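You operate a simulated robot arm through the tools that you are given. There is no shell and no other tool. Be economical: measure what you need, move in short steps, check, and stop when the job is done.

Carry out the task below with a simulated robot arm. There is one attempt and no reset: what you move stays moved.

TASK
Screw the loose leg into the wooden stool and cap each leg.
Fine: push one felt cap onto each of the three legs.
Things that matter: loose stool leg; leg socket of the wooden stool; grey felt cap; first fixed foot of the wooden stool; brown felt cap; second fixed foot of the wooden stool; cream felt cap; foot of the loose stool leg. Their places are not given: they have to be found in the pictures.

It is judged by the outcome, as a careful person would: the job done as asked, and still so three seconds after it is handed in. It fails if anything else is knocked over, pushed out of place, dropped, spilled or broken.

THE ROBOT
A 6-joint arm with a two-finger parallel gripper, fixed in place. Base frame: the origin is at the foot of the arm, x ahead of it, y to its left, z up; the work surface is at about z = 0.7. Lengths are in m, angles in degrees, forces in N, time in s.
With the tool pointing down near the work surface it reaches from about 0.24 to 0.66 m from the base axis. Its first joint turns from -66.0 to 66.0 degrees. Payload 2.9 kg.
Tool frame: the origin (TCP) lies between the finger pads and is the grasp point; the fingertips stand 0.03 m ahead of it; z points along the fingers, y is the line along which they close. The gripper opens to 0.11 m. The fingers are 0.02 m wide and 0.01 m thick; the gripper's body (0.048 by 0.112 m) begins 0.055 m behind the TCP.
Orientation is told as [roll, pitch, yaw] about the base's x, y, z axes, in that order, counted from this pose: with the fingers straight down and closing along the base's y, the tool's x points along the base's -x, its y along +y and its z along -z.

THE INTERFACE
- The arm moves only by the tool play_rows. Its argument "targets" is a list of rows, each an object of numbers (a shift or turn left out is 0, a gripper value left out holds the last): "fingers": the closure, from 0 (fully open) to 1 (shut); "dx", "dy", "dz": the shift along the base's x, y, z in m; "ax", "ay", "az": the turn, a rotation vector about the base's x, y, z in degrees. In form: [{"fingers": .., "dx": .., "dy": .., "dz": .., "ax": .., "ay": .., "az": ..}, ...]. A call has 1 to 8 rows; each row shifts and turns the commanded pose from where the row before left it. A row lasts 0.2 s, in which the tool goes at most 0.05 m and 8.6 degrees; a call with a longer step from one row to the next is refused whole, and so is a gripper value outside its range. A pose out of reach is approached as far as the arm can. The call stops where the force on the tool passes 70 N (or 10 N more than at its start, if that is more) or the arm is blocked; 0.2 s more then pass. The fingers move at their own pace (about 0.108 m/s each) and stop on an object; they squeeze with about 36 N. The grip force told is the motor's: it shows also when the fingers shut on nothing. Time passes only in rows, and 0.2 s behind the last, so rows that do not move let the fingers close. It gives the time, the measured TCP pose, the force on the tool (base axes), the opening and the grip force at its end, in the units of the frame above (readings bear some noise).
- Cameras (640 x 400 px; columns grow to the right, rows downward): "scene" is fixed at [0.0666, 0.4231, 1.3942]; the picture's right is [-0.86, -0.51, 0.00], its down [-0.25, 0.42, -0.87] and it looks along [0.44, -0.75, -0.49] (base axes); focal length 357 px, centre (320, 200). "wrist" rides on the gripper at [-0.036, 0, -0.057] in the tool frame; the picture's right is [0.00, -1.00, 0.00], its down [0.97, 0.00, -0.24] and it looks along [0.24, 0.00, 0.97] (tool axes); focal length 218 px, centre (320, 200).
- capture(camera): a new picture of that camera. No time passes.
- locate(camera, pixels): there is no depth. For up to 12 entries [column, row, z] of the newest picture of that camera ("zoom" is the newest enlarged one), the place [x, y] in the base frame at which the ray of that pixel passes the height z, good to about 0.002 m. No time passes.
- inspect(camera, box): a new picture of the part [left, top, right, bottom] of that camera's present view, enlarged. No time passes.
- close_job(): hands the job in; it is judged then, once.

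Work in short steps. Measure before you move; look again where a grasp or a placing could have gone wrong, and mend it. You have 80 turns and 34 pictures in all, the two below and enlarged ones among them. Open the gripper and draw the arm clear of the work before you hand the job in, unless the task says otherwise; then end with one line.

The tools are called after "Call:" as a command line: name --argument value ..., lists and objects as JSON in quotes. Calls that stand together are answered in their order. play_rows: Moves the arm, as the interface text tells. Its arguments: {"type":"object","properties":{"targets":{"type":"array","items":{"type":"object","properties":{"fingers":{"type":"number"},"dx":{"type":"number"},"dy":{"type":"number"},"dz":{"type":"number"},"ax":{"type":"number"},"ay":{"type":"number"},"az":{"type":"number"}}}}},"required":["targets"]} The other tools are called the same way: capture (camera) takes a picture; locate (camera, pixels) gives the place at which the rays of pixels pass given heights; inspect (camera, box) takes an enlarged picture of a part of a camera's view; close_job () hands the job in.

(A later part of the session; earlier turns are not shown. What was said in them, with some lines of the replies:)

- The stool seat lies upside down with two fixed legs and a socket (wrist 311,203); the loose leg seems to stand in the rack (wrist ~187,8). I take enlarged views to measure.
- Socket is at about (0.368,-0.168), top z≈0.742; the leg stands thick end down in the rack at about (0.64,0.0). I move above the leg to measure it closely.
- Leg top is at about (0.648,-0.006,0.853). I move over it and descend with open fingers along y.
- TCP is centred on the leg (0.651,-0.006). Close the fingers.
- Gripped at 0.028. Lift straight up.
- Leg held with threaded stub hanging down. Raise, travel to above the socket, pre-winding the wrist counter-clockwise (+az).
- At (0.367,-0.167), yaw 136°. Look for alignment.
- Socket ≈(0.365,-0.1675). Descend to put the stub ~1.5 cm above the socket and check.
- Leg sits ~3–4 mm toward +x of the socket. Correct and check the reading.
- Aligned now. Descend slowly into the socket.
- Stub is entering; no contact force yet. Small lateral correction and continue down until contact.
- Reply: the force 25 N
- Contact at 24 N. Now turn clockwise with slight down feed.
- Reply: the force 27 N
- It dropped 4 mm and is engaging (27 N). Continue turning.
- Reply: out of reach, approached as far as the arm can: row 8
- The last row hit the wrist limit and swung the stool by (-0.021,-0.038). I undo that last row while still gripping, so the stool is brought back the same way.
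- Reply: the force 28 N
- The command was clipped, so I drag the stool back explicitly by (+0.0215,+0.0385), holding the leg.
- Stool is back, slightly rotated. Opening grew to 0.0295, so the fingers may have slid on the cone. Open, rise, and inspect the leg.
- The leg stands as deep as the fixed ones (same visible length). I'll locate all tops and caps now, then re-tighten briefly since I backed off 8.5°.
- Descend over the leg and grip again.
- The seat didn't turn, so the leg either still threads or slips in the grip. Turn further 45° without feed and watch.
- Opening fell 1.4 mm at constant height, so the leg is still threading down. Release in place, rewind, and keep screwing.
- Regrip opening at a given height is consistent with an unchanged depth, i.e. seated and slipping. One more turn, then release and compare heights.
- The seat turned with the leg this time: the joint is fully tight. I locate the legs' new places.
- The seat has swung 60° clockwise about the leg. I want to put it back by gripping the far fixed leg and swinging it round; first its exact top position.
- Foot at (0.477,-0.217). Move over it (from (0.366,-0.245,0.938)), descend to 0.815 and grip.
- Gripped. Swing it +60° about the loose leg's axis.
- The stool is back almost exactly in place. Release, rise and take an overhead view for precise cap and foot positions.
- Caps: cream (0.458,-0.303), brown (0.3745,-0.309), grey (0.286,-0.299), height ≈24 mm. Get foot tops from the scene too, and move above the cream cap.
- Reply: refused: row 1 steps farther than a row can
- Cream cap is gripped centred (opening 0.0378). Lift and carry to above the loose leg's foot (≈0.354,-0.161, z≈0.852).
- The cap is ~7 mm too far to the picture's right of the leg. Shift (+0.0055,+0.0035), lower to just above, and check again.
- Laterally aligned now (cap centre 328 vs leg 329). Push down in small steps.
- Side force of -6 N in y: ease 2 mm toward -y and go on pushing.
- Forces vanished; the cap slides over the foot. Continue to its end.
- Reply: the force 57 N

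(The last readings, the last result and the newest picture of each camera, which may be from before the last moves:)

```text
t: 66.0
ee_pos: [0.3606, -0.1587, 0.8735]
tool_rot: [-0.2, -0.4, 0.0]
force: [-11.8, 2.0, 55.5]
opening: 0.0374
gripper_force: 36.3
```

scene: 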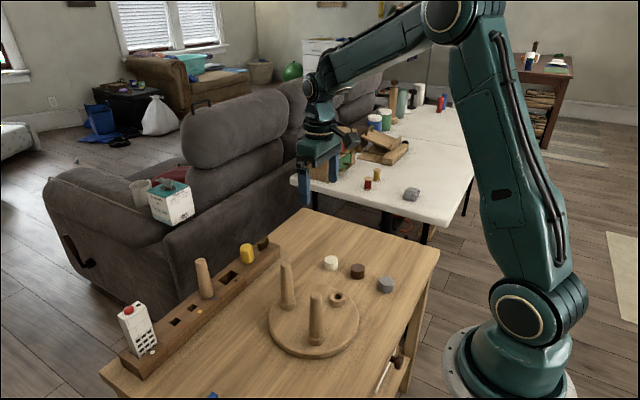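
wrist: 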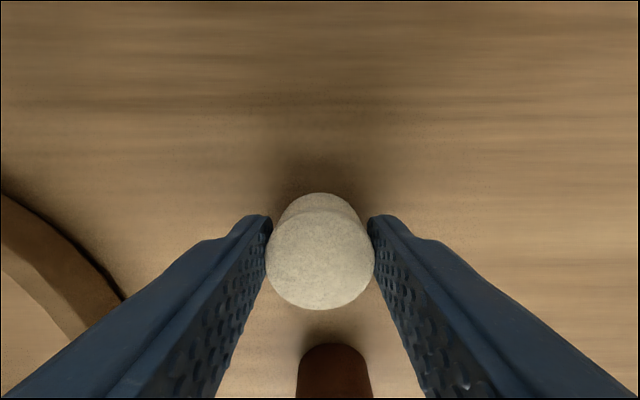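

Firm end stop at 55 N. Press slightly more, then release and rise.

Call:
play_rows --targets '[{"dz": -0.001}, {}, {"fingers": 0}, {"fingers": 0}, {"fingers": 0}, {}]'

Call:
play_rows --targets '[{"dz": 0.03}, {"dz": 0.04}, {"dz": 0.02}, {}]'

```text
t: 67.4
ee_pos: [0.3594, -0.1586, 0.8708]
tool_rot: [-0.1, 0.0, 0.0]
force: [0.4, -0.5, 0.3]
opening: 0.11
gripper_force: 0.0
```

```text
t: 68.4
ee_pos: [0.3586, -0.157, 0.9614]
tool_rot: [-0.1, 0.0, 0.0]
force: [0.1, -0.8, -0.6]
opening: 0.1101
gripper_force: 0.1
```

Cream cap on. Next brown cap at ≈(0.377,-0.308).

Call:
play_rows --targets '[{"dx": 0.0045, "dy": -0.0375}, {"dx": 0.0045, "dy": -0.0375}, {"dx": 0.0045, "dy": -0.0375}, {"dx": 0.0045, "dy": -0.0375}, {"dz": -0.045}, {"dz": -0.045}, {"dz": -0.045}, {"dz": -0.045}]'

Call:
play_rows --targets '[{"dz": -0.02}, {"dz": -0.02}, {}, {}]'

```text
t: 70.2
ee_pos: [0.379, -0.3088, 0.7801]
tool_rot: [0.0, 0.0, 0.1]
force: [-0.4, 0.9, -1.0]
opening: 0.1102
gripper_force: 0.1
```

```text
t: 71.2
ee_pos: [0.3764, -0.3068, 0.7417]
tool_rot: [0.1, 0.0, 0.0]
force: [-0.7, 0.5, 0.2]
opening: 0.11
gripper_force: 0.1
```

Call:
play_rows --targets '[{"dz": -0.002, "fingers": 1}, {"fingers": 1}, {"fingers": 1}, {"fingers": 1}, {"dz": 0.04}, {"dz": 0.045}, {"dz": 0.045}, {"dz": 0.045}]'

Call:
play_rows --targets '[{"dx": 0.015, "dy": 0.0345}, {"dx": 0.015, "dy": 0.0345}, {"dx": 0.015, "dy": 0.0345}, {"dx": 0.015, "dy": 0.0345}, {"dx": 0.015, "dy": 0.0345}, {"dx": 0.015, "dy": 0.0345}, {"dz": -0.01}, {}]'

Call:
inspect --camera "scene" --box '[265, 230, 365, 310]'

```text
t: 73.0
ee_pos: [0.3778, -0.3095, 0.918]
tool_rot: [0.0, 0.1, 0.1]
force: [-0.9, -0.2, -0.5]
opening: 0.0379
gripper_force: 36.0
```

```text
t: 74.8
ee_pos: [0.467, -0.0992, 0.9019]
tool_rot: [0.0, 0.0, 0.1]
force: [-0.4, 0.1, -0.1]
opening: 0.0379
gripper_force: 35.7
```

```text
5.00 times, centred on (315, 270) of scene
```

zoom: 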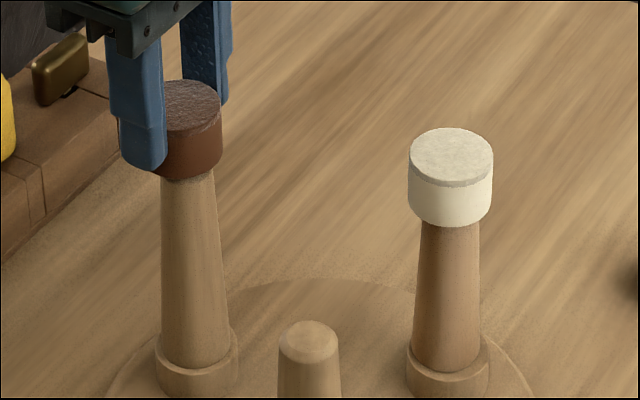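

Call:
locate --camera "zoom" --pixels '[[179, 104, 0.891], [451, 158, 0.859], [451, 158, 0.861], [308, 342, 0.852], [179, 104, 0.889]]'

```text
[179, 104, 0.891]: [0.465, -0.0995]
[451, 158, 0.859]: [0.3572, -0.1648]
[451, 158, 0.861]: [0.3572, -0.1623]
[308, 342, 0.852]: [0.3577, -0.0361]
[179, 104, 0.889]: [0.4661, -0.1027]
```

Brown cap ~3 mm left of its leg. Shift (-0.0016,-0.0032) and push down gently.

Call:
play_rows --targets '[{"dx": -0.0016, "dy": -0.0032}, {"dz": -0.004}, {"dz": -0.004}, {"dz": -0.003}, {"dz": -0.002}, {"dz": -0.002}, {}]'

```text
t: 76.4
ee_pos: [0.4662, -0.1021, 0.8909]
tool_rot: [0.0, -0.5, 0.2]
force: [-6.6, 9.6, 44.2]
opening: 0.0384
gripper_force: 36.0
```

Contact on the rim at cap-bottom height, side force (-6.6,+9.6): back up, shift (-0.0015,+0.0025), retry.

Call:
play_rows --targets '[{"dz": 0.004}, {"dx": -0.0015, "dy": 0.0025}, {"dz": -0.002}, {"dz": -0.002}, {"dz": -0.001}, {}]'

```text
t: 77.8
ee_pos: [0.465, -0.1, 0.8902]
tool_rot: [-0.1, 0.0, 0.0]
force: [-0.4, 0.2, -0.4]
opening: 0.0377
gripper_force: 36.3
```

No force now; continue down.

Call:
play_rows --targets '[{"dz": -0.002}, {"dz": -0.002}, {"dz": -0.002}, {"dz": -0.002}, {}]'

```text
t: 79.0
ee_pos: [0.4635, -0.1012, 0.88]
tool_rot: [0.0, 0.1, 0.0]
force: [-0.1, -0.3, -0.2]
opening: 0.0375
gripper_force: 36.2
```

Call:
play_rows --targets '[{"dz": -0.002}, {"dz": -0.002}, {"dz": -0.002}, {"dz": -0.002}, {"dz": -0.001}, {}]'

```text
t: 80.4
ee_pos: [0.4644, -0.1012, 0.8742]
tool_rot: [-0.2, -0.4, -0.1]
force: [-17.9, 2.9, 54.1]
opening: 0.0375
gripper_force: 36.3
```

Seated at the same height (0.874). Press, release, rise.

Call:
play_rows --targets '[{"dz": -0.001}, {}, {"fingers": 0}, {"fingers": 0}, {"fingers": 0}, {"dz": 0.03}, {"dz": 0.04}, {"dz": 0.02}]'

Call:
play_rows --targets '[{"dx": -0.0294, "dy": -0.0328}, {"dx": -0.0294, "dy": -0.0328}, {"dx": -0.0294, "dy": -0.0328}, {"dx": -0.0294, "dy": -0.0328}, {"dx": -0.0294, "dy": -0.0328}, {"dx": -0.0294, "dy": -0.0328}, {"dz": -0.04}, {"dz": -0.04}]'

Call:
play_rows --targets '[{"dz": -0.04}, {"dz": -0.04}, {}]'

```text
t: 82.2
ee_pos: [0.4655, -0.099, 0.9618]
tool_rot: [0.0, 0.0, -0.1]
force: [0.2, 0.3, 0.3]
opening: 0.1103
gripper_force: 0.0
```

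```text
t: 84.0
ee_pos: [0.2885, -0.2963, 0.8771]
tool_rot: [0.0, 0.0, 0.0]
force: [-0.2, 0.3, -0.6]
opening: 0.11
gripper_force: 0.1
```

```text
t: 84.8
ee_pos: [0.2862, -0.2952, 0.8005]
tool_rot: [0.0, 0.0, 0.0]
force: [-0.2, 0.9, 0.5]
opening: 0.1101
gripper_force: 0.1
```

Positioned over the grey cap; descend, grip and lift.

Call:
play_rows --targets '[{"dx": 0.0005, "dz": -0.03}, {"dz": -0.031}, {}, {"fingers": 1}, {"fingers": 1}, {"fingers": 1}, {"fingers": 1}]'

Call:
play_rows --targets '[{"dz": 0.04}, {"dz": 0.045}, {"dz": 0.045}, {"dz": 0.045}, {}]'

```text
t: 86.4
ee_pos: [0.2889, -0.2963, 0.7403]
tool_rot: [0.0, 0.0, 0.0]
force: [-0.3, 0.4, 0.5]
opening: 0.0373
gripper_force: 35.8
```

```text
t: 87.6
ee_pos: [0.2896, -0.2993, 0.9143]
tool_rot: [0.0, 0.1, -0.1]
force: [0.4, -0.9, 0.0]
opening: 0.0376
gripper_force: 35.9
```

Call:
play_rows --targets '[{"dx": 0.004, "dy": 0.0435, "dz": 0.008}, {"dx": 0.004, "dy": 0.0435}, {"dx": 0.004, "dy": 0.0435}, {"dx": 0.016, "dy": 0.0435}, {"dx": 0.022, "dy": 0.0435}, {"dx": 0.022, "dy": 0.0435}, {"dz": -0.019}, {}]'

Call:
inspect --camera "scene" --box '[265, 240, 365, 320]'

```text
t: 89.4
ee_pos: [0.3609, -0.0359, 0.9034]
tool_rot: [0.0, 0.0, -0.1]
force: [0.2, -0.8, -0.1]
opening: 0.0375
gripper_force: 35.7
```

```text
5.00 times, centred on (315, 280) of scene
```

zoom: 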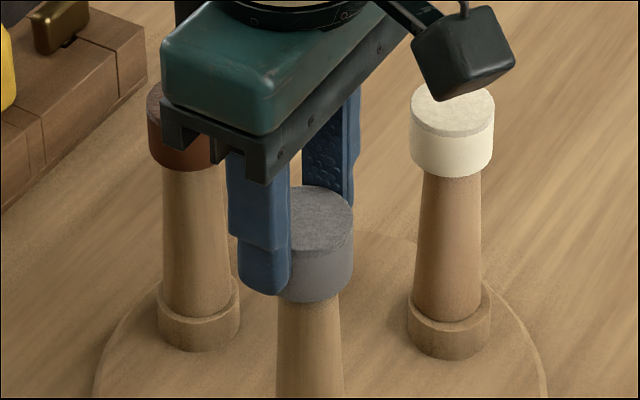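

Call:
locate --camera "zoom" --pixels '[[307, 218, 0.891], [308, 292, 0.852]]'

```text
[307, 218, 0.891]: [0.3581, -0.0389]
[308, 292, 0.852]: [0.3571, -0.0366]
```

Laterally aligned; shift slightly (-0.0005,+0.001) and push down gently.

Call:
play_rows --targets '[{"dx": -0.0005, "dy": 0.001}, {"dz": -0.004}, {"dz": -0.004}, {"dz": -0.003}, {"dz": -0.002}, {"dz": -0.001}, {}]'

```text
t: 91.0
ee_pos: [0.3596, -0.0362, 0.8898]
tool_rot: [0.0, 0.0, 0.1]
force: [0.8, 1.2, 0.7]
opening: 0.0376
gripper_force: 36.0
```

Call:
play_rows --targets '[{"dz": -0.002}, {"dz": -0.002}, {"dz": -0.002}, {"dz": -0.002}, {}]'

```text
t: 92.2
ee_pos: [0.3603, -0.0364, 0.8817]
tool_rot: [0.0, 0.0, 0.1]
force: [0.0, 1.8, 0.6]
opening: 0.0378
gripper_force: 35.9
```

The grey cap slides on without resistance; push to the stop.

Call:
play_rows --targets '[{"dz": -0.002}, {"dz": -0.002}, {"dz": -0.002}, {"dz": -0.002}, {"dz": -0.002}, {}]'

```text
t: 93.6
ee_pos: [0.3605, -0.0362, 0.8736]
tool_rot: [0.0, -0.5, 0.0]
force: [-2.8, 9.2, 56.3]
opening: 0.0375
gripper_force: 36.2
```

Seated at the same height (0.8736, 56 N). Press, release, rise and draw clear.

Call:
play_rows --targets '[{"dz": -0.001}, {}, {"fingers": 0}, {"fingers": 0}, {"fingers": 0}, {"dz": 0.03}, {"dz": 0.04}, {"dz": 0.04}]'

Call:
play_rows --targets '[{"dz": 0.04}, {"dz": 0.03, "dy": -0.03}, {"dy": -0.04}, {"dy": -0.04}, {}]'

Call:
capture --camera "scene"

```text
t: 95.4
ee_pos: [0.3603, -0.0361, 0.9842]
tool_rot: [0.0, -0.1, 0.0]
force: [-0.4, -0.2, 0.5]
opening: 0.1102
gripper_force: 0.0
```

```text
t: 96.6
ee_pos: [0.3592, -0.1451, 1.0474]
tool_rot: [-0.1, 0.0, 0.0]
force: [-0.6, 0.5, -0.1]
opening: 0.11
gripper_force: 0.1
```

```text
refused: no pictures are left
```

All three caps stopped at the same TCP height (about 0.874) under firm force. The gripper is open and clear, so I hand the job in.

Call:
close_job

```text
The job is handed in.
```

The loose leg is screwed in tight, and each leg has one felt cap: cream on the loose leg, brown and grey on the fixed ones. The stool got moved twice during screwing; I put it back to within about 1 cm of its original place. I ran out of pictures before the end, so I judged the brown and grey caps' seating by push force and height, not by sight.
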